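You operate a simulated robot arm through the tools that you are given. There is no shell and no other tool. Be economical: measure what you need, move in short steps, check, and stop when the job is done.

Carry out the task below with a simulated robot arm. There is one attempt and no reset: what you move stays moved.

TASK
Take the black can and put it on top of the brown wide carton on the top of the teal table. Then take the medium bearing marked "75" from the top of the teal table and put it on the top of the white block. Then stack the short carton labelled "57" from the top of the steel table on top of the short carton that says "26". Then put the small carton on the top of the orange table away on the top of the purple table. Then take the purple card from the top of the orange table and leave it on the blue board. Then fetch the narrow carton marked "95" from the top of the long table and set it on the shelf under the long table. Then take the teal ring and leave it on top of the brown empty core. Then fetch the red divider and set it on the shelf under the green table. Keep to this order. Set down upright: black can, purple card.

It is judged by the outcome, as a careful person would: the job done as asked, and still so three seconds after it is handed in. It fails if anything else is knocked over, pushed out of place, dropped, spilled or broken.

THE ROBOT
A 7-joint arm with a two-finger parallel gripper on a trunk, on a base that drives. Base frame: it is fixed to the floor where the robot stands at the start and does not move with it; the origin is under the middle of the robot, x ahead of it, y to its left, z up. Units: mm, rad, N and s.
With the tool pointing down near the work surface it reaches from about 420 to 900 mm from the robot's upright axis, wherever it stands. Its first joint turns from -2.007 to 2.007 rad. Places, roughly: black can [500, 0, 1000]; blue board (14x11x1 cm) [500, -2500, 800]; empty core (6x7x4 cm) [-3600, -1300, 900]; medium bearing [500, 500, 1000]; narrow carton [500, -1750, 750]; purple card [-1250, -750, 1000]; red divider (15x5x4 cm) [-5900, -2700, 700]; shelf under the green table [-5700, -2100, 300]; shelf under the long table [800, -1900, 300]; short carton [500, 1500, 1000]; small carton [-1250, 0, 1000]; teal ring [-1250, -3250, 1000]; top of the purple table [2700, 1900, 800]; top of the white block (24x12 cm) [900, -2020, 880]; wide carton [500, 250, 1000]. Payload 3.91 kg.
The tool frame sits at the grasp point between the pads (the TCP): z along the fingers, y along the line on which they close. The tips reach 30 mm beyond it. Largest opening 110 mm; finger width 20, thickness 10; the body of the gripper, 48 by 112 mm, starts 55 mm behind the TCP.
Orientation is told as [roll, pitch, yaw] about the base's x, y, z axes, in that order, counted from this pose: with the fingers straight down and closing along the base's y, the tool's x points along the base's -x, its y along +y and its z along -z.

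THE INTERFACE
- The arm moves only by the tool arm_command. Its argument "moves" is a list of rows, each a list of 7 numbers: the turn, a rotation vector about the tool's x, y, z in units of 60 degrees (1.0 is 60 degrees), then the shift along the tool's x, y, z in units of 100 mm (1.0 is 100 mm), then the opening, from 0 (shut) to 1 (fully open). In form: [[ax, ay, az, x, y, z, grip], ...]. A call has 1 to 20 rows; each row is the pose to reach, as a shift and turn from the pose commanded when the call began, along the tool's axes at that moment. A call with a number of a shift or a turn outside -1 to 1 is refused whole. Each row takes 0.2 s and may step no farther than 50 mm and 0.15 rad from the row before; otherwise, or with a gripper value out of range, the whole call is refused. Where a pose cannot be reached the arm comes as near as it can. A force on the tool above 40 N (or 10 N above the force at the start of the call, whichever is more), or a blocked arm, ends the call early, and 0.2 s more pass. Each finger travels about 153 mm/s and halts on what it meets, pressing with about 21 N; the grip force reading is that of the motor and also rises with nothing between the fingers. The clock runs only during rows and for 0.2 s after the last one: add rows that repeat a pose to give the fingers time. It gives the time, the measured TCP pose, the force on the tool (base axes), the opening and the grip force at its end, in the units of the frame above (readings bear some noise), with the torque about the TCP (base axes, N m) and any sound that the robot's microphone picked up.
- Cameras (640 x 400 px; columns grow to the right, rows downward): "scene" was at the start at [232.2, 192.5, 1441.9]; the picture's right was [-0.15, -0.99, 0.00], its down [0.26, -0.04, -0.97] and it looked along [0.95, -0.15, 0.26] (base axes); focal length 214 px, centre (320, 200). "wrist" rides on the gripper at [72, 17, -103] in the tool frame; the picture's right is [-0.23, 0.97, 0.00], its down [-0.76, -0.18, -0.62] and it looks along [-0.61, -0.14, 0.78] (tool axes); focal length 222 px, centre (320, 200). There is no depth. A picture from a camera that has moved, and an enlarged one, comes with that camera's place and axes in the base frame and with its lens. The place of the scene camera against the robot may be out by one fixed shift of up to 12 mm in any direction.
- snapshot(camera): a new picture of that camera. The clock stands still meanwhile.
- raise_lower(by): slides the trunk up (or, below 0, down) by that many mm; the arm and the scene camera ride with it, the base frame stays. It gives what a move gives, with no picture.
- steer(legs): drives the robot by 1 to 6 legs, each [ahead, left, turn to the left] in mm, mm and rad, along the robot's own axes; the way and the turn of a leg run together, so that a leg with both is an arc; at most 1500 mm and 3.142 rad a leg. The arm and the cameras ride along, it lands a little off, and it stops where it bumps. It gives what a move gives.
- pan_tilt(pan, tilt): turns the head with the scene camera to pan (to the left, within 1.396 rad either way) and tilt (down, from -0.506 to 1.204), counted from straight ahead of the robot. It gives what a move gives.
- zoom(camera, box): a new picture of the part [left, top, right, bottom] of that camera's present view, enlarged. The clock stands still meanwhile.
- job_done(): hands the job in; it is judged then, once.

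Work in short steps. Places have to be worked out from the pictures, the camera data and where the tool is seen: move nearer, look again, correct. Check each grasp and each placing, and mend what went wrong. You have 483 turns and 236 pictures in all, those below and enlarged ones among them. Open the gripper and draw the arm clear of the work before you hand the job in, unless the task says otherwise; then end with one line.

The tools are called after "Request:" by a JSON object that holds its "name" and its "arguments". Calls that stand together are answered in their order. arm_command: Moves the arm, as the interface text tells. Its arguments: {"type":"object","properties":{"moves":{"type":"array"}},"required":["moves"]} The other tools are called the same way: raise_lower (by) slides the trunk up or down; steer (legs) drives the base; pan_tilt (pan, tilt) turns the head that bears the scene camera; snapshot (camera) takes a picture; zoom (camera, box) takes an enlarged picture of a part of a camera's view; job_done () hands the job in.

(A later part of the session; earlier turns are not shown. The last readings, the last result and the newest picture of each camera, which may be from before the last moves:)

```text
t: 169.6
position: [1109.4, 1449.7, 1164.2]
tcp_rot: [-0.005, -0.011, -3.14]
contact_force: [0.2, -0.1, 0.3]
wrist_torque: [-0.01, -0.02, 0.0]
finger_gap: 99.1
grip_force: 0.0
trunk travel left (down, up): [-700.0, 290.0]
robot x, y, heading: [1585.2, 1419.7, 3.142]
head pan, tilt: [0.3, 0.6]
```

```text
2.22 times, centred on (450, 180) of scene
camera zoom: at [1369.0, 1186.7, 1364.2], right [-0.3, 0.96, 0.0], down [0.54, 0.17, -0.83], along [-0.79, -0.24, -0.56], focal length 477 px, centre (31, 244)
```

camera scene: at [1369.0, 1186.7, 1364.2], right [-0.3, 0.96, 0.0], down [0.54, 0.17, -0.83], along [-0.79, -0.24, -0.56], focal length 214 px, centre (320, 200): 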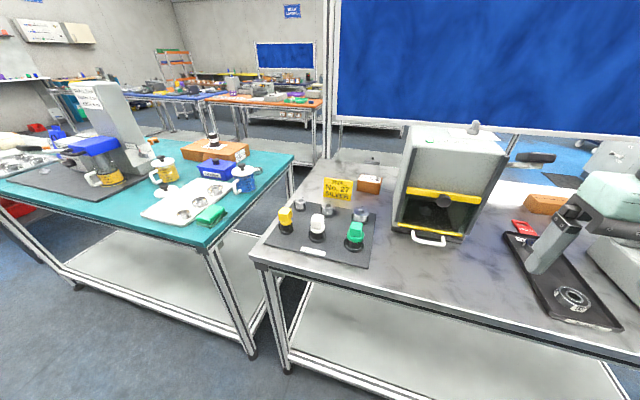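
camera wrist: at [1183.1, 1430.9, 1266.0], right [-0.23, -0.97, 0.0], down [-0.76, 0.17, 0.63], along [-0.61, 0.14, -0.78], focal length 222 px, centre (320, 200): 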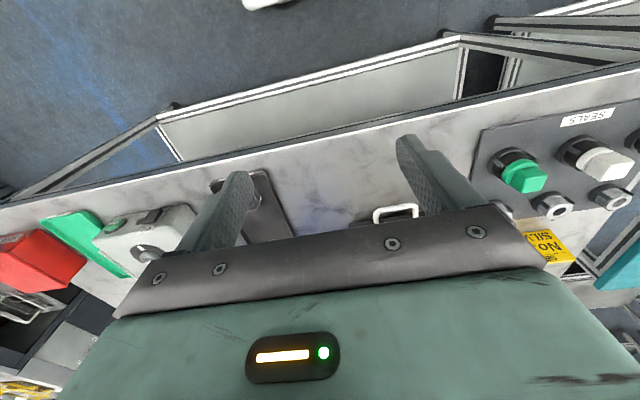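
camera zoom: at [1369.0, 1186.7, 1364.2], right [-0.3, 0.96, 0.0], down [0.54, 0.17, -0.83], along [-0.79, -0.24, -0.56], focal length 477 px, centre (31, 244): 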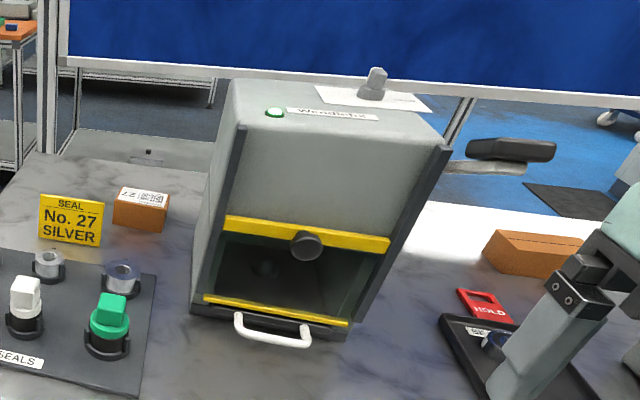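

The box machine stands right in front of "57", so a vertical grasp from this side is not possible. Plan: from the front, through the gap below the screen, grip "57" with the tool pitched about 30° below horizontal, carry it round, and set it on "26" from this side. Driving to the front, facing +x.

Request:
{"name": "steer", "arguments": {"legs": [[0, -1490, 0], [1500, 0, 0], [400, 0, 0], [0, 500, 0], [0, 0, 3.1416], [0, -1050, 0]]}}

Request:
{"name": "pan_tilt", "arguments": {"pan": 0.0, "tilt": 0.6}}

Request:
{"name": "snapshot", "arguments": {"camera": "scene"}}

```text
refused: 3.1416 is not a number from -3.14159 to 3.14159
```

```text
t: 170.3
position: [1109.5, 1449.1, 1163.0]
tcp_rot: [-0.005, -0.009, -3.14]
contact_force: [0.2, -0.6, 0.0]
wrist_torque: [0.03, 0.02, 0.01]
finger_gap: 98.9
grip_force: 0.1
trunk travel left (down, up): [-700.0, 290.0]
robot x, y, heading: [1583.3, 1418.7, 3.144]
head pan, tilt: [0.0, 0.6]
```

```text
169 pictures are left
camera scene: at [1365.1, 1212.7, 1364.2], right [0.0, 1.0, 0.0], down [0.56, 0.0, -0.83], along [-0.83, 0.0, -0.56], focal length 214 px, centre (320, 200)
```

scene: 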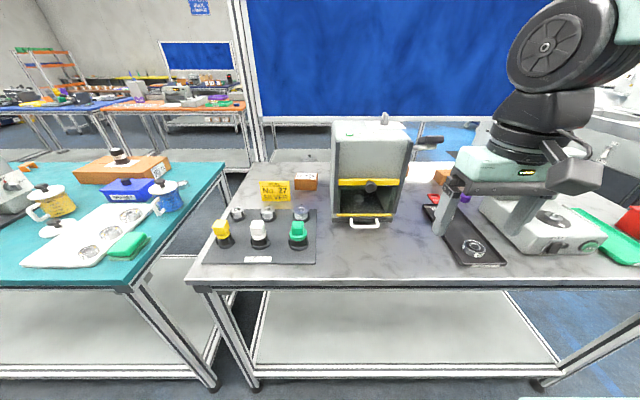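

Request:
{"name": "steer", "arguments": {"legs": [[0, -1490, 0], [1500, 0, 0], [400, 0, 0], [0, 500, 0], [0, 0, 3.14], [0, -1050, 0]]}}

Request:
{"name": "snapshot", "arguments": {"camera": "scene"}}

```text
t: 201.9
position: [130.9, 1337.5, 1163.7]
tcp_rot: [-0.006, -0.01, -0.004]
contact_force: [-0.3, 0.0, 0.0]
wrist_torque: [0.0, 0.02, 0.0]
finger_gap: 98.7
grip_force: 0.1
trunk travel left (down, up): [-700.0, 290.0]
robot x, y, heading: [-346.0, 1370.1, -0.003]
head pan, tilt: [0.0, 0.6]
```

```text
168 pictures are left
camera scene: at [-102.1, 1575.2, 1364.2], right [-0.01, -1.0, 0.0], down [-0.56, 0.0, -0.83], along [0.83, 0.0, -0.56], focal length 214 px, centre (320, 200)
```

scene: 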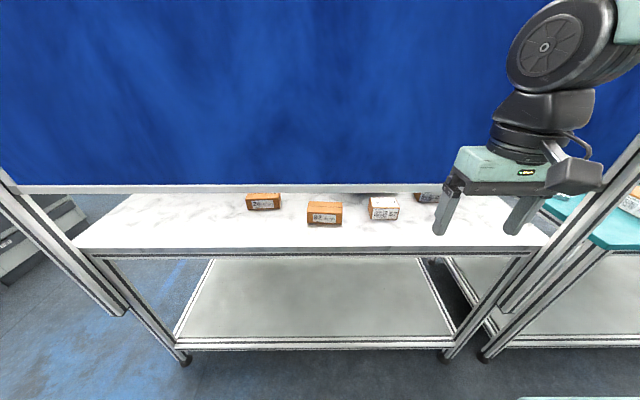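

Request:
{"name": "zoom", "arguments": {"camera": "scene", "box": [220, 170, 460, 270]}}

```text
2.67 times, centred on (340, 220) of scene
camera zoom: at [-102.1, 1575.2, 1364.2], right [-0.01, -1.0, 0.0], down [-0.56, 0.0, -0.83], along [0.83, 0.0, -0.56], focal length 572 px, centre (267, 147)
```

zoom: 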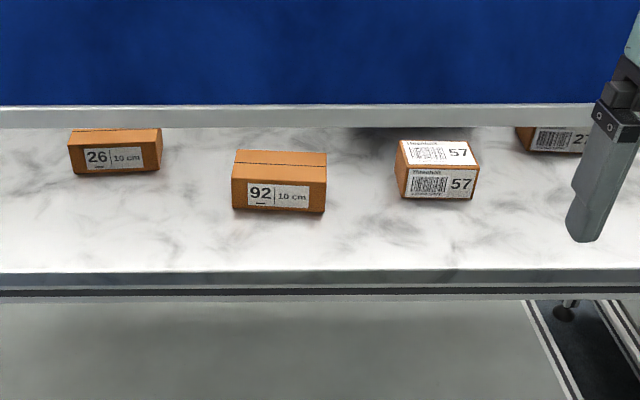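

Clear labels: "57" at about x 460–521, y 1316–1398, top ≈947; screen rail bottom ≈1080 at x≈345. I back off 150 mm, extend and lower the hand, and pitch the tool to 30° below horizontal.

Request:
{"name": "steer", "arguments": {"legs": [[-150, 0, 0]]}}

Request:
{"name": "arm_command", "arguments": {"moves": [[0, 0, 0, -0.4, 0.1, 0.2, 1], [0, 0, 0, -0.8, 0.2, 0.4, 1], [0, 0, 0, -1, 0.2, 0.8, 1]]}}

Request:
{"name": "arm_command", "arguments": {"moves": [[0, -0.125, 0, -0.2, 0, 0.1, 1], [0, -0.25, 0, -0.4, 0, 0.2, 1], [0, -0.375, 0, -0.5, 0, 0.3, 1], [0, -0.5, 0, -0.6, 0, 0.4, 1], [0, -0.625, 0, -0.7, 0, 0.5, 1], [0, -0.75, 0, -0.8, 0, 0.6, 1], [0, -0.875, 0, -0.9, 0, 0.7, 1], [0, -1, 0, -1, 0, 0.8, 1]]}}

Request:
{"name": "snapshot", "arguments": {"camera": "scene"}}

Request:
{"name": "snapshot", "arguments": {"camera": "wrist"}}

```text
t: 203.3
position: [-19.7, 1338.9, 1163.5]
tcp_rot: [-0.006, -0.011, -0.005]
contact_force: [0.2, 0.2, 0.4]
wrist_torque: [-0.02, -0.01, 0.02]
finger_gap: 99.1
grip_force: 0.0
trunk travel left (down, up): [-700.0, 290.0]
robot x, y, heading: [-492.1, 1374.1, -0.006]
head pan, tilt: [0.0, 0.6]
```

```text
t: 204.1
position: [81.6, 1358.9, 1084.7]
tcp_rot: [-0.005, -0.011, -0.005]
contact_force: [-0.6, 0.1, 0.4]
wrist_torque: [-0.01, -0.05, 0.02]
finger_gap: 110.0
grip_force: 0.1
trunk travel left (down, up): [-700.0, 290.0]
robot x, y, heading: [-491.6, 1371.1, -0.01]
head pan, tilt: [0.0, 0.6]
```

```text
t: 205.9
position: [182.6, 1355.7, 1004.6]
tcp_rot: [-0.013, -1.059, 0.007]
contact_force: [-0.6, 0.6, -0.7]
wrist_torque: [0.02, -0.02, 0.01]
finger_gap: 110.3
grip_force: 0.1
trunk travel left (down, up): [-700.0, 290.0]
robot x, y, heading: [-492.4, 1371.1, -0.011]
head pan, tilt: [0.0, 0.6]
```

```text
166 pictures are left
camera scene: at [-252.5, 1575.7, 1364.4], right [-0.01, -1.0, 0.0], down [-0.56, 0.0, -0.83], along [0.83, -0.01, -0.56], focal length 214 px, centre (320, 200)
```

scene: 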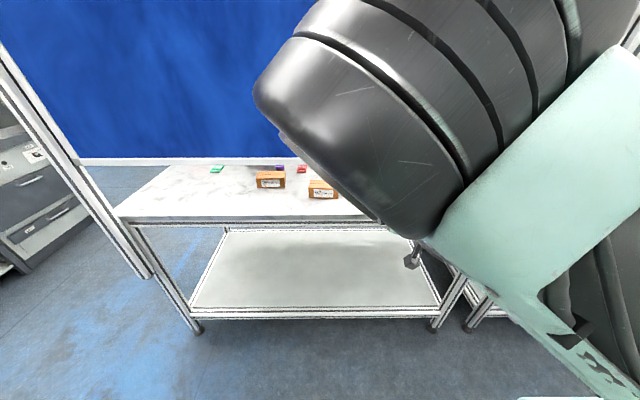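

```text
165 pictures are left
camera wrist: at [57.0, 1372.5, 991.9], right [0.12, 0.97, 0.19], down [-0.17, -0.17, 0.97], along [0.98, -0.15, 0.15], focal length 222 px, centre (320, 200)
```

wrist: 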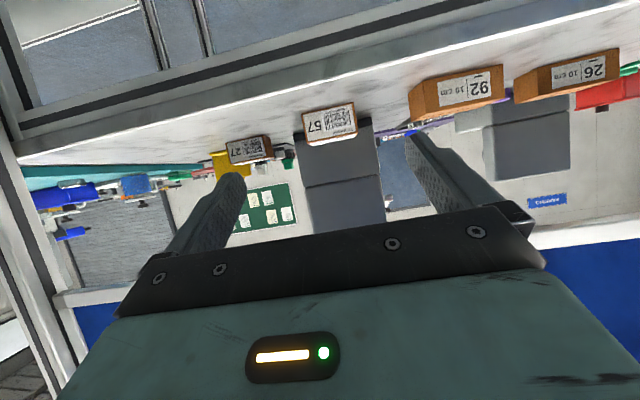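

The tool is pitched as wanted and "57" is straight ahead. I lower to z≈943 and advance to x≈350, then check.

Request:
{"name": "arm_command", "arguments": {"moves": [[0, 0, 0, 0.1, 0.0, 0.45, 1], [0, 0, 0, 0.2, 0.0, 0.9, 1], [0, 0, 0, 0.2, 0, 0.9, 1]]}}

Request:
{"name": "arm_command", "arguments": {"moves": [[0, 0, 0, -0.22, 0.0, 0.4, 1], [0, 0, 0, -0.44, 0.0, 0.78, 1], [0, 0, 0, -0.44, 0, 0.78, 1]]}}

Request:
{"name": "snapshot", "arguments": {"camera": "wrist"}}

```text
t: 206.7
position: [249.1, 1355.6, 942.7]
tcp_rot: [-0.011, -1.06, 0.004]
contact_force: [0.1, -0.7, 0.5]
wrist_torque: [0.01, -0.02, 0.05]
finger_gap: 109.8
grip_force: 0.0
trunk travel left (down, up): [-700.0, 290.0]
robot x, y, heading: [-495.3, 1371.9, -0.009]
head pan, tilt: [0.0, 0.6]
```

```text
t: 207.5
position: [339.9, 1354.8, 945.8]
tcp_rot: [-0.01, -1.059, 0.004]
contact_force: [0.3, 0.4, 0.5]
wrist_torque: [-0.01, -0.02, 0.01]
finger_gap: 109.8
grip_force: 0.0
trunk travel left (down, up): [-700.0, 290.0]
robot x, y, heading: [-494.6, 1374.3, -0.004]
head pan, tilt: [0.0, 0.6]
```

```text
164 pictures are left
camera wrist: at [214.1, 1371.4, 932.3], right [0.12, 0.97, 0.19], down [-0.17, -0.17, 0.97], along [0.98, -0.15, 0.15], focal length 222 px, centre (320, 200)
```

wrist: 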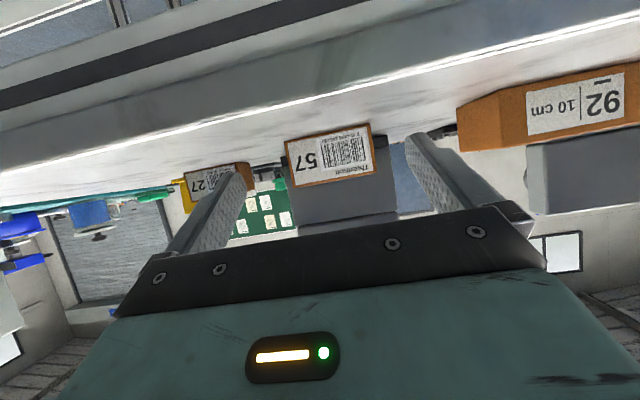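

Aligned (centre y≈1354). Advance to x≈440 and look again.

Request:
{"name": "arm_command", "arguments": {"moves": [[0, 0, 0, -0.2, -0.01, 0.4, 1], [0, 0, 0, -0.46, -0.01, 0.89, 1], [0, 0, 0, -0.46, -0.01, 0.89, 1]]}}

Request:
{"name": "snapshot", "arguments": {"camera": "wrist"}}

```text
refused: row 2 steps farther than a row can; nothing moved
```

```text
163 pictures are left
camera wrist: at [214.1, 1371.4, 932.3], right [0.12, 0.97, 0.19], down [-0.17, -0.17, 0.97], along [0.98, -0.15, 0.15], focal length 222 px, centre (320, 200)
```

wrist: 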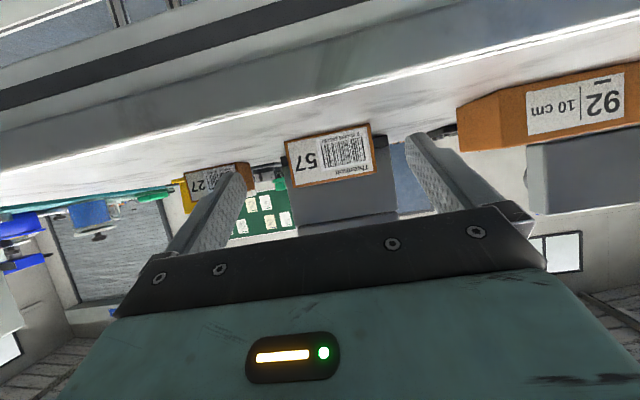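

Request:
{"name": "arm_command", "arguments": {"moves": [[0, 0, 0, -0.17, 0, 0.3, 1], [0, 0, 0, -0.34, 0, 0.6, 1], [0, 0, 0, -0.48, 0, 0.88, 1], [0, 0, 0, -0.48, 0, 0.88, 1]]}}

Request:
{"name": "snapshot", "arguments": {"camera": "wrist"}}

```text
t: 208.5
position: [438.6, 1352.9, 941.6]
tcp_rot: [-0.01, -1.057, 0.003]
contact_force: [0.0, -0.5, -0.3]
wrist_torque: [0.0, 0.0, 0.04]
finger_gap: 110.1
grip_force: 0.0
trunk travel left (down, up): [-700.0, 290.0]
robot x, y, heading: [-492.6, 1372.0, -0.008]
head pan, tilt: [0.0, 0.6]
```

```text
162 pictures are left
camera wrist: at [314.3, 1370.0, 929.3], right [0.12, 0.97, 0.19], down [-0.17, -0.17, 0.97], along [0.98, -0.15, 0.14], focal length 222 px, centre (320, 200)
```

wrist: 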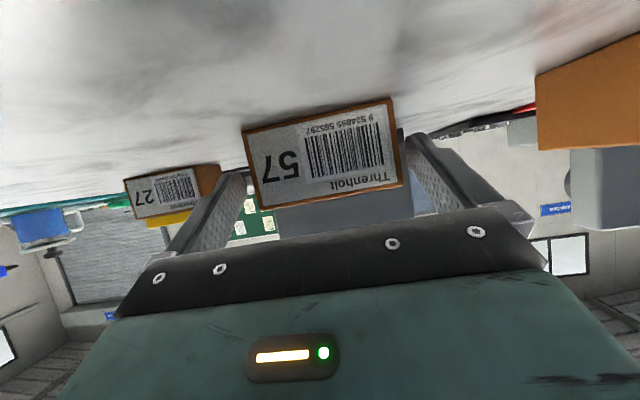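

The carton front (93 mm wide, at x≈442) is already between the finger tips. I shift 3 mm to +y, advance 25 mm, and close.

Request:
{"name": "arm_command", "arguments": {"moves": [[0, 0, 0, 0, 0.03, 0, 1], [0, 0, 0, -0.06, 0.03, 0.11, 1], [0, 0, 0, -0.12, 0.03, 0.22, 1], [0, 0, 0, -0.12, 0.03, 0.22, 0.9], [0, 0, 0, -0.12, 0.03, 0.22, 0.8], [0, 0, 0, -0.12, 0.03, 0.22, 0.6], [0, 0, 0, -0.12, 0.03, 0.22, 0.6]]}}

Request:
{"name": "snapshot", "arguments": {"camera": "wrist"}}

```text
t: 210.1
position: [464.6, 1358.0, 942.1]
tcp_rot: [-0.011, -1.058, 0.002]
contact_force: [0.9, -0.6, 1.2]
wrist_torque: [-0.17, -0.07, 0.01]
finger_gap: 90.0
grip_force: 20.6
trunk travel left (down, up): [-700.0, 290.0]
robot x, y, heading: [-494.2, 1374.7, -0.017]
head pan, tilt: [0.0, 0.6]
```

```text
161 pictures are left
camera wrist: at [339.0, 1374.0, 928.5], right [0.12, 0.97, 0.19], down [-0.17, -0.17, 0.97], along [0.98, -0.15, 0.15], focal length 222 px, centre (320, 200)
```

wrist: 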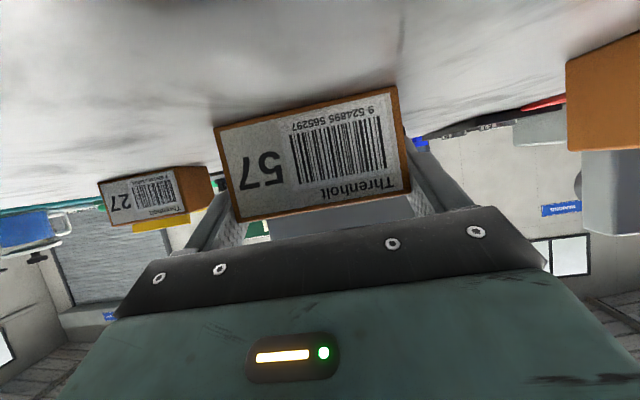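

Gripped (90 mm). Lift 15 mm and withdraw.

Request:
{"name": "arm_command", "arguments": {"moves": [[0, 0, 0, -0.07, 0, -0.04, 0.6], [0, 0, 0, -0.13, 0, -0.07, 0.6], [0, 0, 0, -0.13, 0, -0.07, 0.6]]}}

Request:
{"name": "snapshot", "arguments": {"camera": "wrist"}}

```text
t: 210.9
position: [464.5, 1357.1, 956.4]
tcp_rot: [-0.01, -1.056, 0.005]
contact_force: [0.4, -0.6, -3.4]
wrist_torque: [-0.01, 0.01, -0.02]
finger_gap: 90.2
grip_force: 21.0
trunk travel left (down, up): [-700.0, 290.0]
robot x, y, heading: [-497.6, 1376.2, -0.002]
head pan, tilt: [0.0, 0.6]
```

```text
160 pictures are left
camera wrist: at [339.8, 1374.1, 943.3], right [0.12, 0.97, 0.19], down [-0.17, -0.17, 0.97], along [0.98, -0.15, 0.14], focal length 222 px, centre (320, 200)
```

wrist: 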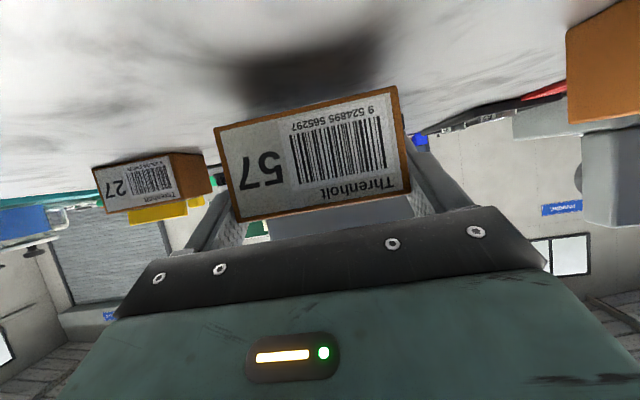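

Lifted. Withdraw 200 mm, then raise.

Request:
{"name": "arm_command", "arguments": {"moves": [[0, 0, 0, 0.17, 0, -0.3, 0.6], [0, 0, 0, 0.34, 0, -0.6, 0.6], [0, 0, 0, 0.48, 0, -0.87, 0.6]]}}

Request:
{"name": "arm_command", "arguments": {"moves": [[0, 0, 0, 0.17, 0, -0.3, 0.6], [0, 0, 0, 0.34, 0, -0.6, 0.6], [0, 0, 0, 0.48, 0, -0.87, 0.6]]}}

Request:
{"name": "arm_command", "arguments": {"moves": [[0, 0, 0, -0.1, 0, -0.4, 0.6], [0, 0, 0, -0.3, 0, -0.7, 0.6], [0, 0, 0, -0.5, 0, -0.9, 0.6]]}}

Request:
{"name": "snapshot", "arguments": {"camera": "scene"}}

```text
t: 211.7
position: [365.9, 1357.0, 957.7]
tcp_rot: [-0.01, -1.056, 0.004]
contact_force: [1.0, 0.5, -3.1]
wrist_torque: [0.01, 0.05, 0.02]
finger_gap: 90.2
grip_force: 20.9
trunk travel left (down, up): [-700.0, 290.0]
robot x, y, heading: [-494.1, 1372.3, -0.009]
head pan, tilt: [0.0, 0.6]
```

```text
t: 212.5
position: [267.6, 1357.0, 960.4]
tcp_rot: [-0.011, -1.057, 0.004]
contact_force: [0.5, -0.1, -2.4]
wrist_torque: [0.01, 0.0, -0.02]
finger_gap: 90.3
grip_force: 20.9
trunk travel left (down, up): [-700.0, 290.0]
robot x, y, heading: [-496.9, 1373.3, -0.008]
head pan, tilt: [0.0, 0.6]
```

```text
t: 213.3
position: [213.7, 1359.0, 1046.3]
tcp_rot: [-0.01, -1.057, 0.006]
contact_force: [-0.5, -0.2, -3.3]
wrist_torque: [0.0, 0.05, -0.02]
finger_gap: 90.0
grip_force: 21.3
trunk travel left (down, up): [-700.0, 290.0]
robot x, y, heading: [-496.2, 1374.0, -0.009]
head pan, tilt: [0.0, 0.6]
```

```text
159 pictures are left
camera scene: at [-251.6, 1576.0, 1364.0], right [-0.01, -1.0, 0.0], down [-0.57, 0.0, -0.82], along [0.82, -0.01, -0.57], focal length 214 px, centre (320, 200)
```

scene: 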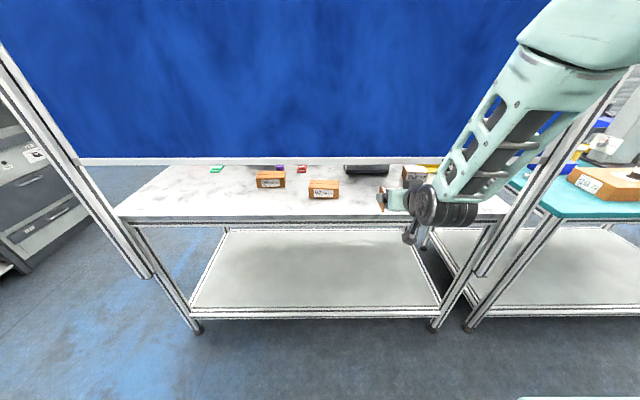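

Good. I retract the arm a bit, then drive round to the far side.

Request:
{"name": "arm_command", "arguments": {"moves": [[0, 0, 0, 0.1, 0, -0.4, 0.6], [0, 0, 0, 0.2, 0, -0.8, 0.6], [0, 0, 0, 0.2, 0, -1, 0.6]]}}

Request:
{"name": "steer", "arguments": {"legs": [[0, 1230, 0.01], [0, 0, -3.14], [0, -290, 0], [-1500, 0, 0], [-600, 0, 0], [0, 1300, 0]]}}

Request:
{"name": "snapshot", "arguments": {"camera": "scene"}}

```text
t: 214.1
position: [147.1, 1376.8, 1086.7]
tcp_rot: [-0.012, -1.055, 0.005]
contact_force: [0.6, -0.7, -3.0]
wrist_torque: [-0.02, 0.03, 0.02]
finger_gap: 89.7
grip_force: 21.0
out of reach, approached as far as the arm can: row 2, 3
trunk travel left (down, up): [-700.0, 290.0]
robot x, y, heading: [-493.0, 1373.3, -0.011]
head pan, tilt: [0.0, 0.6]
```

```text
t: 245.7
position: [1040.2, 1629.2, 1086.3]
tcp_rot: [-0.012, -1.056, -3.086]
contact_force: [-0.1, -0.2, -2.9]
wrist_torque: [-0.01, -0.02, -0.01]
finger_gap: 89.7
grip_force: 20.9
trunk travel left (down, up): [-700.0, 290.0]
robot x, y, heading: [1681.9, 1666.6, -3.097]
head pan, tilt: [0.0, 0.6]
```

```text
158 pictures are left
camera scene: at [1469.3, 1450.9, 1364.2], right [-0.04, 1.0, 0.0], down [0.56, 0.03, -0.82], along [-0.82, -0.04, -0.57], focal length 214 px, centre (320, 200)
```

scene: 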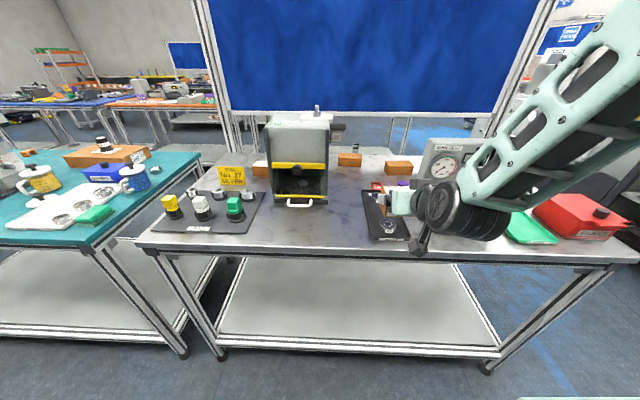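

Arrived on the far side with "57". "26" is near (553, 1768). I align the base, swing the tool's yaw by −0.41 rad so that the arm comes in diagonally clear of the spin tester, then drive ahead.

Request:
{"name": "steer", "arguments": {"legs": [[0, 117, -0.045]]}}

Request:
{"name": "arm_command", "arguments": {"moves": [[0.114, 0, 0.064, 0, 0, 0.1, 0.6], [0.228, 0, 0.128, 0, 0, 0.1, 0.6], [0.341, 0, 0.192, 0, 0, 0.1, 0.6], [0.341, 0, 0.192, 0, 0, 0.1, 0.6]]}}

Request:
{"name": "steer", "arguments": {"legs": [[240, 0, 0]]}}

Request:
{"name": "snapshot", "arguments": {"camera": "scene"}}

Request:
{"name": "snapshot", "arguments": {"camera": "wrist"}}

```text
t: 246.9
position: [1040.1, 1541.9, 1087.0]
tcp_rot: [-0.012, -1.054, -3.133]
contact_force: [-0.5, 0.0, -3.4]
wrist_torque: [0.0, -0.02, 0.01]
finger_gap: 90.0
grip_force: 20.4
trunk travel left (down, up): [-700.0, 290.0]
robot x, y, heading: [1681.0, 1547.2, 3.136]
head pan, tilt: [0.0, 0.6]
```

```text
t: 247.9
position: [1032.3, 1541.8, 1079.7]
tcp_rot: [-0.012, -1.058, 2.739]
contact_force: [-0.2, 0.0, -2.9]
wrist_torque: [-0.01, -0.05, 0.01]
finger_gap: 90.0
grip_force: 21.3
trunk travel left (down, up): [-700.0, 290.0]
robot x, y, heading: [1686.4, 1546.3, 3.143]
head pan, tilt: [0.0, 0.6]
```

```text
t: 249.7
position: [790.7, 1547.2, 1082.6]
tcp_rot: [-0.013, -1.058, 2.733]
contact_force: [-0.8, -0.3, -3.0]
wrist_torque: [-0.04, -0.09, -0.02]
finger_gap: 90.2
grip_force: 20.9
trunk travel left (down, up): [-700.0, 290.0]
robot x, y, heading: [1441.0, 1549.7, 3.139]
head pan, tilt: [0.0, 0.6]
```

```text
157 pictures are left
camera scene: at [1220.0, 1346.2, 1364.2], right [0.01, 1.0, 0.0], down [0.57, 0.0, -0.82], along [-0.82, 0.01, -0.57], focal length 214 px, centre (320, 200)
```

scene: 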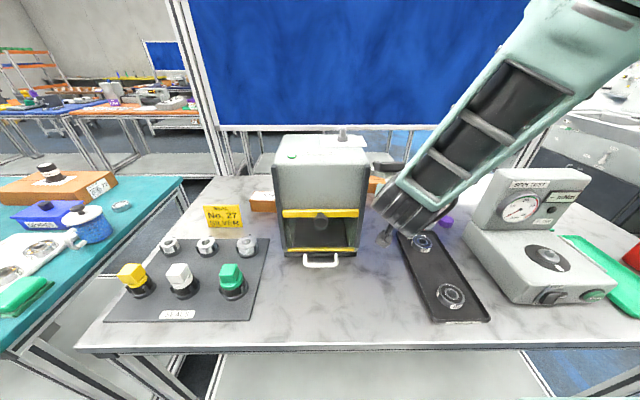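

```text
156 pictures are left
camera wrist: at [899.0, 1479.4, 1068.3], right [-0.5, -0.85, 0.19], down [0.22, 0.09, 0.97], along [-0.84, 0.53, 0.15], focal length 222 px, centre (320, 200)
```

wrist: 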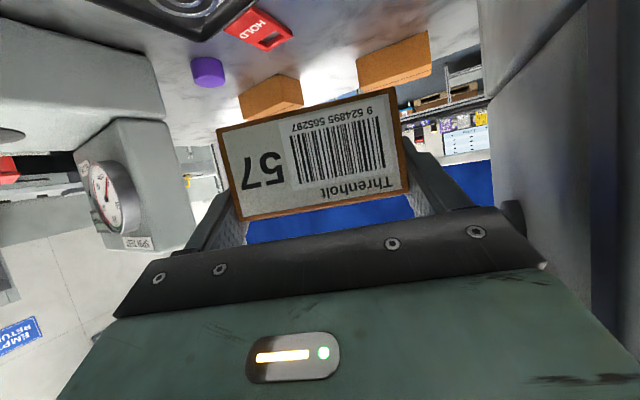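

"26" seen near (553, 1762). First move +y 100 to clear the box machine.

Request:
{"name": "arm_command", "arguments": {"moves": [[0, 0, 0, -0.08, -0.4, 0.15, 0.6], [0, 0, 0, -0.15, -0.8, 0.28, 0.6], [0, 0, 0, -0.193, -0.919, 0.344, 0.6]]}}

Request:
{"name": "snapshot", "arguments": {"camera": "wrist"}}

```text
t: 250.5
position: [793.3, 1647.2, 1081.7]
tcp_rot: [-0.014, -1.059, 2.735]
contact_force: [0.3, -0.2, -2.9]
wrist_torque: [-0.03, -0.04, 0.0]
finger_gap: 89.9
grip_force: 20.9
trunk travel left (down, up): [-700.0, 290.0]
robot x, y, heading: [1441.2, 1546.0, 3.133]
head pan, tilt: [0.0, 0.6]
```

```text
155 pictures are left
camera wrist: at [901.0, 1579.8, 1067.9], right [-0.5, -0.85, 0.19], down [0.22, 0.09, 0.97], along [-0.84, 0.53, 0.15], focal length 222 px, centre (320, 200)
```

wrist: 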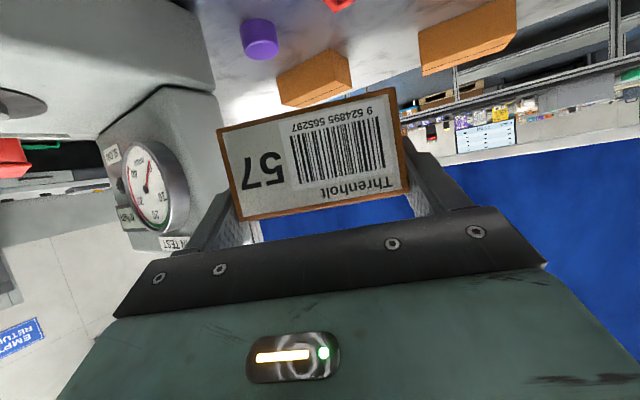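

Request:
{"name": "arm_command", "arguments": {"moves": [[0, 0, 0, -0.2, 0.03, 0.35, 0.6], [0, 0, 0, -0.4, 0.06, 0.7, 0.6], [0, 0, 0, -0.555, 0.096, 0.99, 0.6]]}}

Request:
{"name": "arm_command", "arguments": {"moves": [[0, 0, 0, -0.14, -0.08, 0.25, 0.6], [0, 0, 0, -0.28, -0.16, 0.5, 0.6], [0, 0, 0, -0.36, -0.22, 0.64, 0.6]]}}

Request:
{"name": "snapshot", "arguments": {"camera": "wrist"}}

Request:
{"name": "snapshot", "arguments": {"camera": "scene"}}

```text
t: 251.3
position: [684.6, 1685.3, 1083.2]
tcp_rot: [-0.012, -1.054, 2.736]
contact_force: [0.3, -0.6, -2.7]
wrist_torque: [-0.02, -0.02, -0.01]
finger_gap: 90.0
grip_force: 20.6
trunk travel left (down, up): [-700.0, 290.0]
robot x, y, heading: [1444.6, 1547.3, 3.137]
head pan, tilt: [0.0, 0.6]
```

```text
t: 252.1
position: [626.0, 1735.4, 1081.1]
tcp_rot: [-0.015, -1.056, 2.737]
contact_force: [-0.1, 0.0, -2.5]
wrist_torque: [0.05, -0.03, -0.02]
finger_gap: 89.9
grip_force: 20.9
trunk travel left (down, up): [-700.0, 290.0]
robot x, y, heading: [1441.5, 1546.8, 3.13]
head pan, tilt: [0.0, 0.6]
```

```text
154 pictures are left
camera wrist: at [733.7, 1667.1, 1068.0], right [-0.5, -0.85, 0.19], down [0.22, 0.09, 0.97], along [-0.84, 0.53, 0.15], focal length 222 px, centre (320, 200)
```

wrist: 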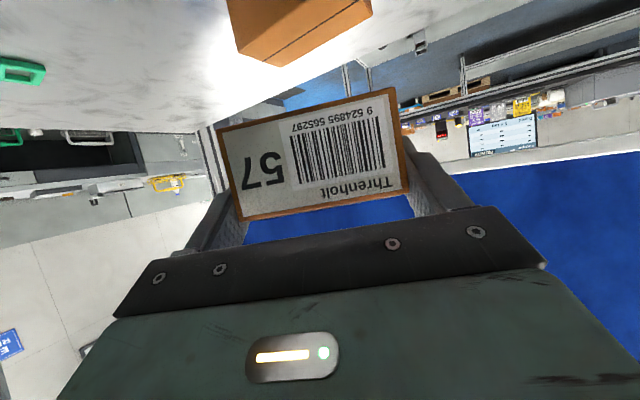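

```text
153 pictures are left
camera scene: at [1220.2, 1346.1, 1364.2], right [0.01, 1.0, 0.0], down [0.56, 0.0, -0.83], along [-0.83, 0.01, -0.56], focal length 214 px, centre (320, 200)
```

scene: 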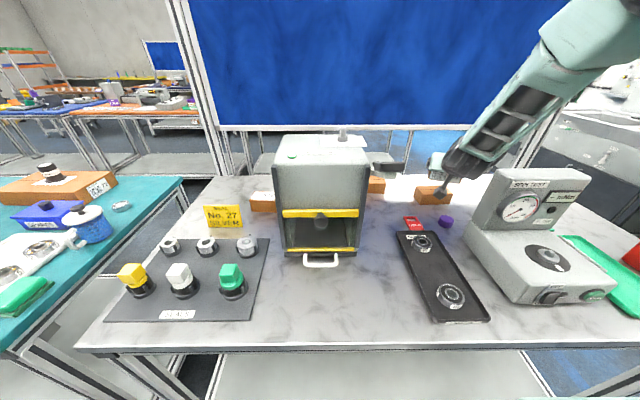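

"26" top computed x≈507–560, y≈1717–1830 (centre ≈(535, 1772)). I move over it and descend 45 mm.

Request:
{"name": "arm_command", "arguments": {"moves": [[0, 0, 0, -0.2, 0.02, 0.35, 0.6], [0, 0, 0, -0.43, 0.05, 0.77, 0.6], [0, 0, 0, -0.04, 0.05, 0.99, 0.6], [0, 0, 0, -0.04, 0.05, 0.99, 0.6]]}}

Request:
{"name": "snapshot", "arguments": {"camera": "wrist"}}

Request:
{"name": "zoom", "arguments": {"camera": "scene", "box": [370, 130, 510, 230]}}

```text
t: 253.1
position: [542.4, 1767.2, 1035.7]
tcp_rot: [-0.013, -1.06, 2.736]
contact_force: [0.5, 0.2, -3.3]
wrist_torque: [-0.03, 0.0, -0.01]
finger_gap: 89.8
grip_force: 21.1
trunk travel left (down, up): [-700.0, 290.0]
robot x, y, heading: [1445.3, 1555.4, 3.133]
head pan, tilt: [0.0, 0.6]
```

```text
152 pictures are left
camera wrist: at [650.4, 1699.9, 1023.0], right [-0.5, -0.85, 0.19], down [0.22, 0.09, 0.97], along [-0.84, 0.53, 0.15], focal length 222 px, centre (320, 200)
```

wrist: 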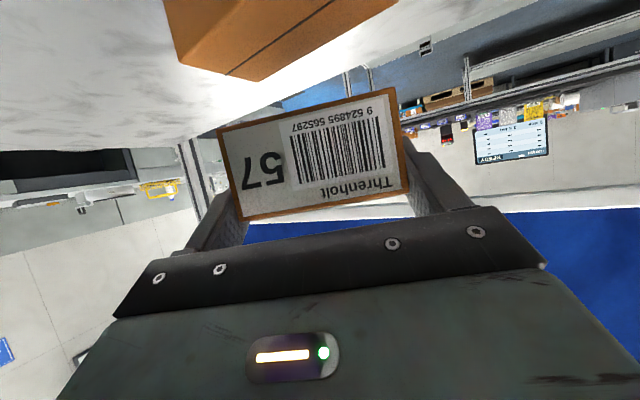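

```text
4.00 times, centred on (440, 180) of scene
camera zoom: at [1220.1, 1346.2, 1364.2], right [0.01, 1.0, 0.0], down [0.56, 0.0, -0.82], along [-0.82, 0.01, -0.57], focal length 858 px, centre (-160, 280)
```

zoom: 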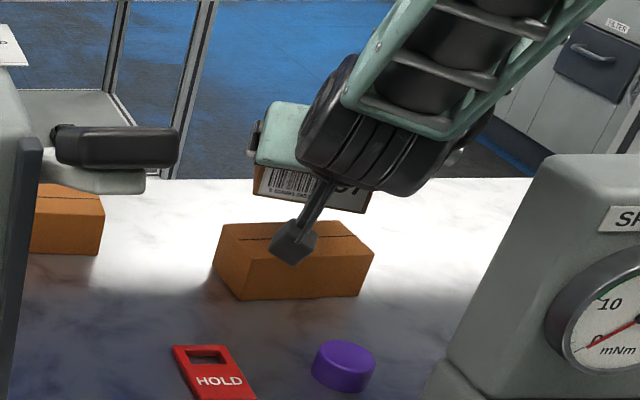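

C is centred over "26". Descend 38 mm then in small steps.

Request:
{"name": "arm_command", "arguments": {"moves": [[0, 0, 0, 0.16, 0, 0.09, 0.6], [0, 0, 0, 0.33, 0, 0.186, 0.6], [0, 0, 0, 0.33, 0, 0.186, 0.6]]}}

Request:
{"name": "arm_command", "arguments": {"moves": [[0, 0, 0, 0.026, 0, 0.015, 0.6], [0, 0, 0, 0.052, 0, 0.03, 0.6], [0, 0, 0, 0.052, 0, 0.03, 0.6]]}}

Request:
{"name": "snapshot", "arguments": {"camera": "wrist"}}

Request:
{"name": "zoom", "arguments": {"camera": "scene", "box": [370, 130, 510, 230]}}

```text
t: 253.9
position: [543.7, 1765.4, 998.0]
tcp_rot: [-0.013, -1.058, 2.736]
contact_force: [-0.9, 0.0, -1.8]
wrist_torque: [-0.03, -0.05, 0.0]
finger_gap: 90.2
grip_force: 20.8
trunk travel left (down, up): [-700.0, 290.0]
robot x, y, heading: [1440.8, 1549.8, 3.13]
head pan, tilt: [0.0, 0.6]
```

```text
t: 254.7
position: [543.5, 1765.1, 993.0]
tcp_rot: [-0.013, -1.057, 2.736]
contact_force: [0.2, 0.5, -3.0]
wrist_torque: [0.01, -0.06, 0.02]
finger_gap: 89.8
grip_force: 20.8
trunk travel left (down, up): [-700.0, 290.0]
robot x, y, heading: [1443.2, 1547.2, 3.131]
head pan, tilt: [0.0, 0.6]
```

```text
150 pictures are left
camera wrist: at [651.5, 1698.8, 979.5], right [-0.5, -0.85, 0.19], down [0.22, 0.09, 0.97], along [-0.84, 0.53, 0.15], focal length 222 px, centre (320, 200)
```

wrist: 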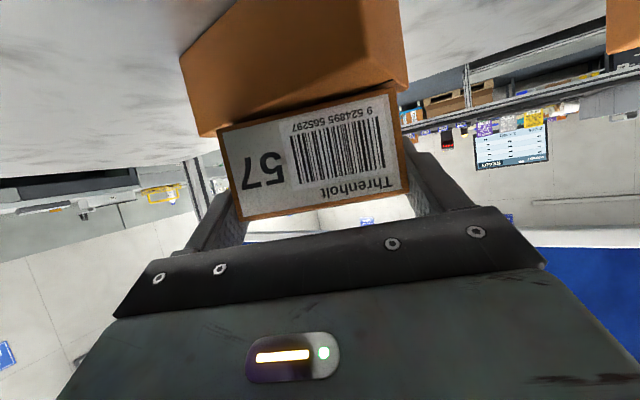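

```text
4.00 times, centred on (440, 180) of scene
camera zoom: at [1220.0, 1346.3, 1364.2], right [0.01, 1.0, 0.0], down [0.57, 0.0, -0.82], along [-0.82, 0.01, -0.57], focal length 858 px, centre (-160, 280)
```

zoom: 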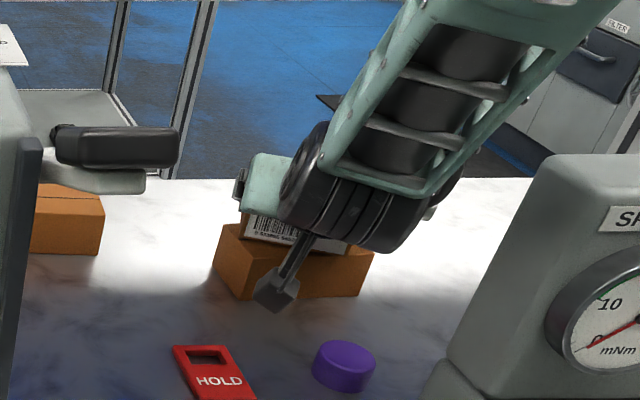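

Nearly there. Small steps down until contact.

Request:
{"name": "arm_command", "arguments": {"moves": [[0, 0, 0, 0.02, 0, 0.011, 0.6], [0, 0, 0, 0.04, 0, 0.022, 0.6], [0, 0, 0, 0.055, 0, 0.03, 0.6]]}}

```text
t: 255.5
position: [543.9, 1765.9, 989.3]
tcp_rot: [-0.01, -1.063, 2.734]
contact_force: [3.7, -0.2, 15.2]
wrist_torque: [-0.43, -0.18, 0.04]
finger_gap: 90.0
grip_force: 21.2
trunk travel left (down, up): [-700.0, 290.0]
robot x, y, heading: [1444.5, 1547.9, 3.132]
head pan, tilt: [0.0, 0.6]
```

Contact. Release and withdraw along the tool axis.

Request:
{"name": "arm_command", "arguments": {"moves": [[0, 0, 0, -0.01, 0, 0, 0.7], [0, 0, 0, -0.01, 0, 0, 0.9], [0, 0, 0, -0.01, 0, 0, 1], [0, 0, 0, -0.01, 0, 0, 1], [0, 0, 0, -0.01, 0, -0.3, 1], [0, 0, 0, -0.01, 0, -0.65, 1], [0, 0, 0, -0.01, 0, -1, 1]]}}

Request:
{"name": "snapshot", "arguments": {"camera": "wrist"}}

Request:
{"name": "zoom", "arguments": {"camera": "scene", "box": [370, 130, 510, 230]}}

```text
t: 257.1
position: [623.8, 1731.3, 1036.1]
tcp_rot: [-0.014, -1.057, 2.734]
contact_force: [0.5, 0.0, 0.7]
wrist_torque: [0.0, 0.0, -0.03]
finger_gap: 109.8
grip_force: 0.0
trunk travel left (down, up): [-700.0, 290.0]
robot x, y, heading: [1441.3, 1551.2, 3.134]
head pan, tilt: [0.0, 0.6]
```

```text
148 pictures are left
camera wrist: at [731.7, 1664.7, 1023.0], right [-0.5, -0.85, 0.19], down [0.22, 0.09, 0.97], along [-0.84, 0.53, 0.15], focal length 222 px, centre (320, 200)
```

wrist: 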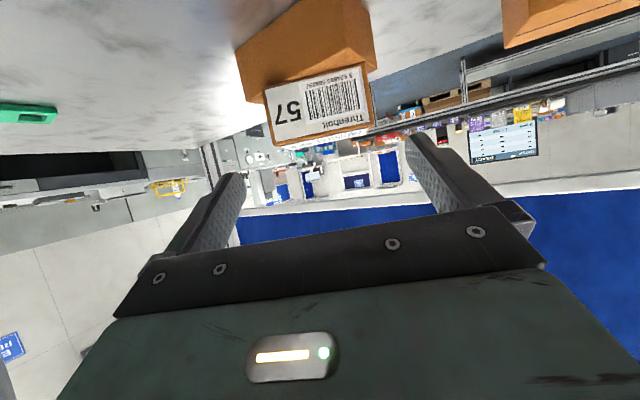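

```text
4.00 times, centred on (440, 180) of scene
camera zoom: at [1219.6, 1346.4, 1364.1], right [0.01, 1.0, 0.0], down [0.57, -0.01, -0.82], along [-0.82, 0.01, -0.57], focal length 858 px, centre (-160, 280)
```

zoom: 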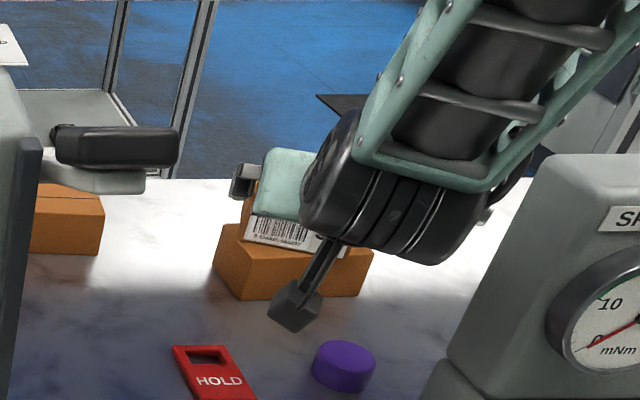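

Stacked. Withdraw further, then back the base off and check.

Request:
{"name": "arm_command", "arguments": {"moves": [[0, 0, 0, 0, 0, -0.4, 1], [0, 0, 0, 0, 0, -0.8, 1], [0, 0, 0, 0, 0, -1, 1]]}}

Request:
{"name": "steer", "arguments": {"legs": [[-300, 0, 0]]}}

Request:
{"name": "zoom", "arguments": {"camera": "scene", "box": [300, 100, 500, 240]}}

```text
t: 257.9
position: [701.4, 1693.9, 1085.2]
tcp_rot: [-0.013, -1.058, 2.737]
contact_force: [-0.3, 0.4, -0.3]
wrist_torque: [0.04, 0.01, -0.01]
finger_gap: 110.1
grip_force: 0.0
trunk travel left (down, up): [-700.0, 290.0]
robot x, y, heading: [1439.8, 1548.5, 3.13]
head pan, tilt: [0.0, 0.6]
```

```text
t: 259.9
position: [1004.9, 1694.1, 1085.3]
tcp_rot: [-0.015, -1.058, 2.732]
contact_force: [0.7, -0.1, 0.1]
wrist_torque: [-0.03, 0.01, 0.0]
finger_gap: 110.2
grip_force: 0.1
trunk travel left (down, up): [-700.0, 290.0]
robot x, y, heading: [1744.4, 1546.8, 3.129]
head pan, tilt: [0.0, 0.6]
```

```text
2.86 times, centred on (400, 170) of scene
camera zoom: at [1521.9, 1344.0, 1364.2], right [0.01, 1.0, 0.0], down [0.56, -0.01, -0.83], along [-0.82, 0.01, -0.56], focal length 613 px, centre (91, 286)
```

zoom: 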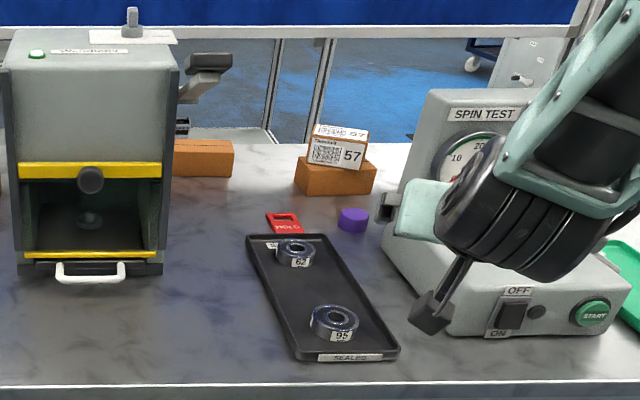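

"57" sits on "26". Next the small carton on the orange table. I bring the tool back to vertical and straight.

Request:
{"name": "arm_command", "arguments": {"moves": [[0, 0.125, 0, 0, 0, 0, 1], [0, 0.25, 0, 0, 0, 0, 1], [0, 0.375, 0, 0, 0, 0, 1], [0, 0.5, 0, 0, 0, 0, 1], [0, 0.625, 0, 0, 0, 0, 1], [0, 0.75, 0, 0, 0, 0, 1], [0, 0.875, 0, 0, 0, 0, 1], [0, 1, 0, 0, 0, 0, 1]]}}

Request:
{"name": "arm_command", "arguments": {"moves": [[0, 0, -0.13, 0.3, 0, -0.3, 1], [0, 0, -0.26, 0.6, 0, -0.6, 1], [0, 0, -0.38, 0.8, 0, -0.8, 1]]}}

```text
t: 261.8
position: [1005.2, 1693.0, 1085.3]
tcp_rot: [-0.006, -0.009, 2.722]
contact_force: [0.2, -0.2, -0.4]
wrist_torque: [0.06, 0.03, -0.02]
finger_gap: 109.9
grip_force: 0.1
out of reach, approached as far as the arm can: row 3
trunk travel left (down, up): [-700.0, 290.0]
robot x, y, heading: [1744.7, 1548.5, 3.128]
head pan, tilt: [0.0, 0.6]
```

```text
t: 262.6
position: [1080.0, 1659.5, 1164.4]
tcp_rot: [-0.011, -0.006, 3.12]
contact_force: [-0.1, -0.4, -0.7]
wrist_torque: [-0.01, -0.06, 0.01]
finger_gap: 110.1
grip_force: 0.1
trunk travel left (down, up): [-700.0, 290.0]
robot x, y, heading: [1745.9, 1542.7, 3.129]
head pan, tilt: [0.0, 0.6]
```

Drive around to the orange table (facing −x, down the front aisle).

Request:
{"name": "arm_command", "arguments": {"moves": [[0, 0, 0, 0.4, 0.3, 0, 1], [0, 0, 0, 0.8, 0.5, 0, 1], [0, 0, 0, 1, 0.9, 0, 1]]}}

Request:
{"name": "steer", "arguments": {"legs": [[0, -1370, 0.012], [1500, 0, 0], [450, 0, 0], [0, 1500, 0], [0, 1300, 0]]}}

Request:
{"name": "pan_tilt", "arguments": {"pan": 0.3, "tilt": 0.6}}

Request:
{"name": "snapshot", "arguments": {"camera": "scene"}}

```text
t: 263.4
position: [1178.5, 1570.8, 1161.2]
tcp_rot: [-0.012, -0.008, 3.114]
contact_force: [-0.5, 0.8, -0.7]
wrist_torque: [-0.04, 0.02, -0.03]
finger_gap: 110.2
grip_force: 0.0
trunk travel left (down, up): [-700.0, 290.0]
robot x, y, heading: [1742.3, 1547.2, 3.123]
head pan, tilt: [0.0, 0.6]
```

```text
t: 292.5
position: [-793.2, 262.9, 1160.8]
tcp_rot: [-0.01, -0.007, 3.115]
contact_force: [-0.7, -0.2, -0.4]
wrist_torque: [-0.01, 0.02, 0.02]
finger_gap: 110.3
grip_force: 0.1
trunk travel left (down, up): [-700.0, 290.0]
robot x, y, heading: [-230.1, 235.0, 3.125]
head pan, tilt: [0.0, 0.6]
```

```text
t: 293.3
position: [-793.5, 261.7, 1160.7]
tcp_rot: [-0.011, -0.006, 3.116]
contact_force: [-0.2, -0.2, -0.3]
wrist_torque: [0.0, 0.0, 0.03]
finger_gap: 109.9
grip_force: 0.0
trunk travel left (down, up): [-700.0, 290.0]
robot x, y, heading: [-229.6, 233.6, 3.129]
head pan, tilt: [0.3, 0.6]
```

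```text
145 pictures are left
camera scene: at [-447.0, 10.6, 1364.2], right [-0.28, 0.96, 0.0], down [0.54, 0.16, -0.83], along [-0.79, -0.23, -0.56], focal length 214 px, centre (320, 200)
```

scene: 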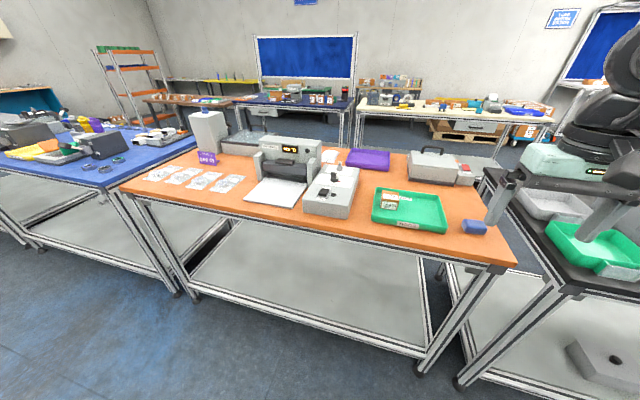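

Request:
{"name": "zoom", "arguments": {"camera": "scene", "box": [330, 130, 520, 260]}}

Request:
{"name": "zoom", "arguments": {"camera": "scene", "box": [130, 110, 350, 250]}}

```text
3.08 times, centred on (425, 195) of scene
camera zoom: at [-447.0, 10.6, 1364.2], right [-0.28, 0.96, 0.0], down [0.54, 0.16, -0.83], along [-0.79, -0.23, -0.56], focal length 660 px, centre (-3, 215)
```

zoom: 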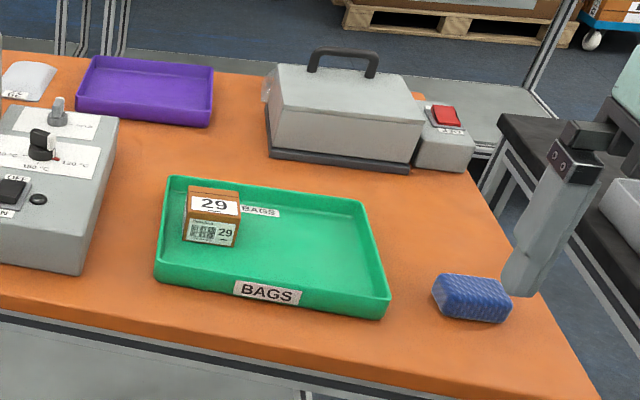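

```text
2.86 times, centred on (240, 180) of scene
camera zoom: at [-447.0, 10.6, 1364.2], right [-0.28, 0.96, 0.0], down [0.54, 0.16, -0.83], along [-0.79, -0.23, -0.56], focal length 613 px, centre (549, 257)
```

zoom: 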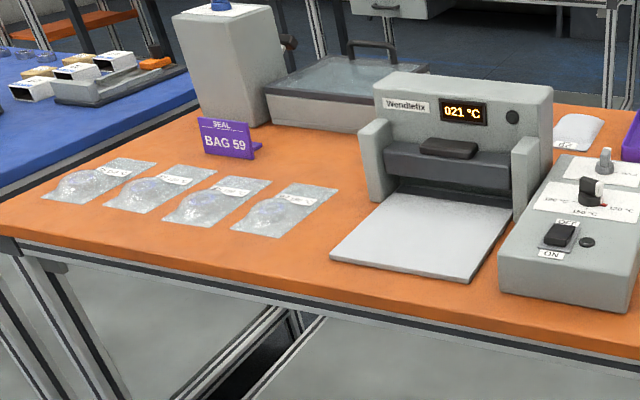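

The small carton is "29" in the green tray, near (−1124, 71). I drive up to the table: ahead 300, left 150.

Request:
{"name": "steer", "arguments": {"legs": [[300, 150, 0.012]]}}

Request:
{"name": "snapshot", "arguments": {"camera": "wrist"}}

Request:
{"name": "snapshot", "arguments": {"camera": "scene"}}

```text
t: 295.5
position: [-1098.4, 107.8, 1160.5]
tcp_rot: [-0.011, -0.008, 3.13]
contact_force: [0.5, 0.5, -0.6]
wrist_torque: [-0.01, -0.02, 0.01]
finger_gap: 110.2
grip_force: 0.0
trunk travel left (down, up): [-700.0, 290.0]
robot x, y, heading: [-534.5, 93.2, -3.142]
head pan, tilt: [0.3, 0.6]
```

```text
142 pictures are left
camera wrist: at [-1026.8, 87.9, 1262.7], right [-0.24, -0.97, -0.01], down [-0.76, 0.18, 0.63], along [-0.61, 0.16, -0.78], focal length 222 px, centre (320, 200)
```

wrist: 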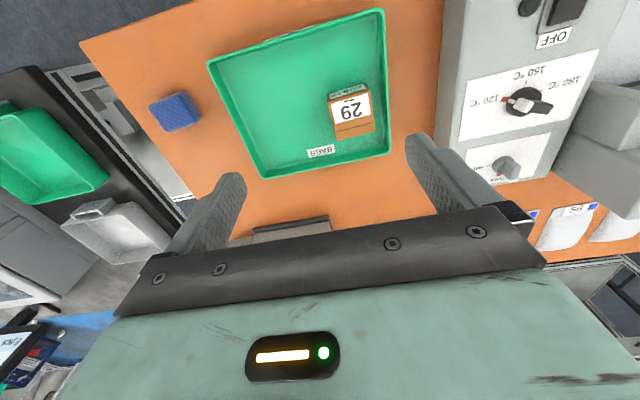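

```text
141 pictures are left
camera scene: at [-749.5, -139.3, 1364.2], right [-0.3, 0.96, 0.0], down [0.54, 0.17, -0.83], along [-0.79, -0.24, -0.56], focal length 214 px, centre (320, 200)
```

scene: 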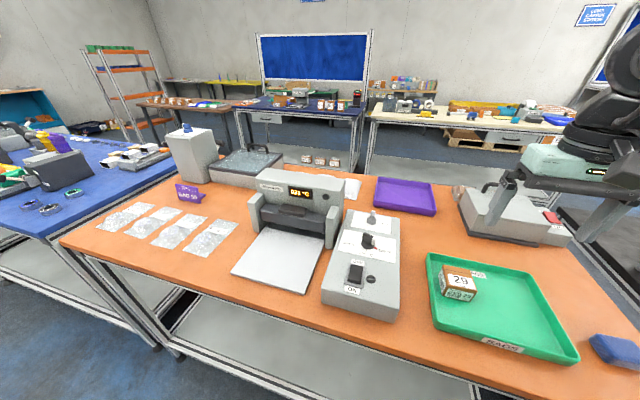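

Carton top near (−1134, 70). Move over it, narrow the fingers to 85 mm, descend 90 mm.

Request:
{"name": "arm_command", "arguments": {"moves": [[0, 0, 0, -0.32, 0.36, 0.0, 0.8], [0, 0, 0, -0.34, 0.37, 0.45, 0.77], [0, 0, 0, -0.34, 0.37, 0.9, 0.77], [0, 0, 0, -0.34, 0.37, 0.9, 0.77]]}}

Request:
{"name": "snapshot", "arguments": {"camera": "wrist"}}

```text
t: 296.5
position: [-1135.5, 70.9, 1069.5]
tcp_rot: [-0.01, -0.009, 3.131]
contact_force: [0.0, 0.4, 0.3]
wrist_torque: [0.0, 0.01, 0.01]
finger_gap: 84.6
grip_force: 0.0
trunk travel left (down, up): [-700.0, 290.0]
robot x, y, heading: [-529.4, 87.2, -3.141]
head pan, tilt: [0.3, 0.6]
```

```text
140 pictures are left
camera wrist: at [-1063.4, 51.7, 1171.8], right [-0.24, -0.97, -0.01], down [-0.76, 0.18, 0.63], along [-0.61, 0.16, -0.78], focal length 222 px, centre (320, 200)
```

wrist: 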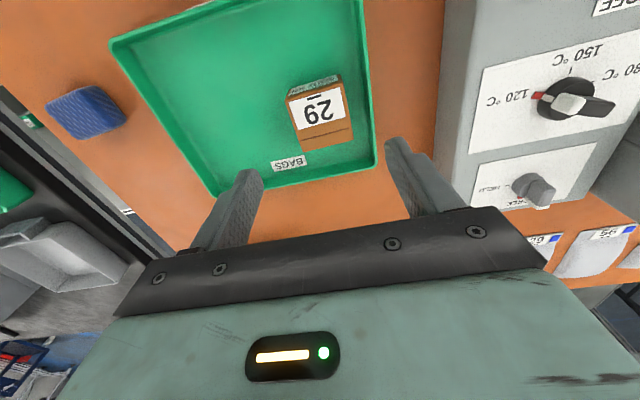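

Carton top (−1133, 71, ≈955). Descend 75 mm more and check.

Request:
{"name": "arm_command", "arguments": {"moves": [[0, 0, 0, 0.02, 0, 0.4, 0.77], [0, 0, 0, 0.02, 0, 0.75, 0.77], [0, 0, 0, 0.02, 0, 0.75, 0.77]]}}

Request:
{"name": "snapshot", "arguments": {"camera": "wrist"}}

```text
t: 297.3
position: [-1136.5, 73.1, 995.0]
tcp_rot: [-0.012, -0.008, 3.13]
contact_force: [0.1, 0.3, -0.5]
wrist_torque: [-0.03, -0.01, 0.01]
finger_gap: 84.5
grip_force: 0.0
trunk travel left (down, up): [-700.0, 290.0]
robot x, y, heading: [-530.3, 94.1, -3.141]
head pan, tilt: [0.3, 0.6]
```

```text
139 pictures are left
camera wrist: at [-1063.3, 54.4, 1096.7], right [-0.24, -0.97, -0.01], down [-0.75, 0.18, 0.63], along [-0.61, 0.16, -0.78], focal length 222 px, centre (320, 200)
```

wrist: 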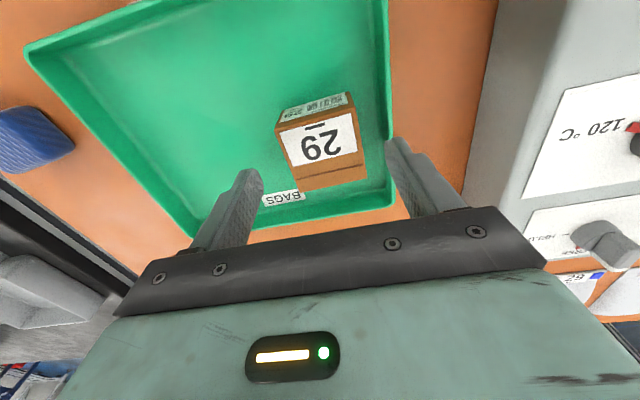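

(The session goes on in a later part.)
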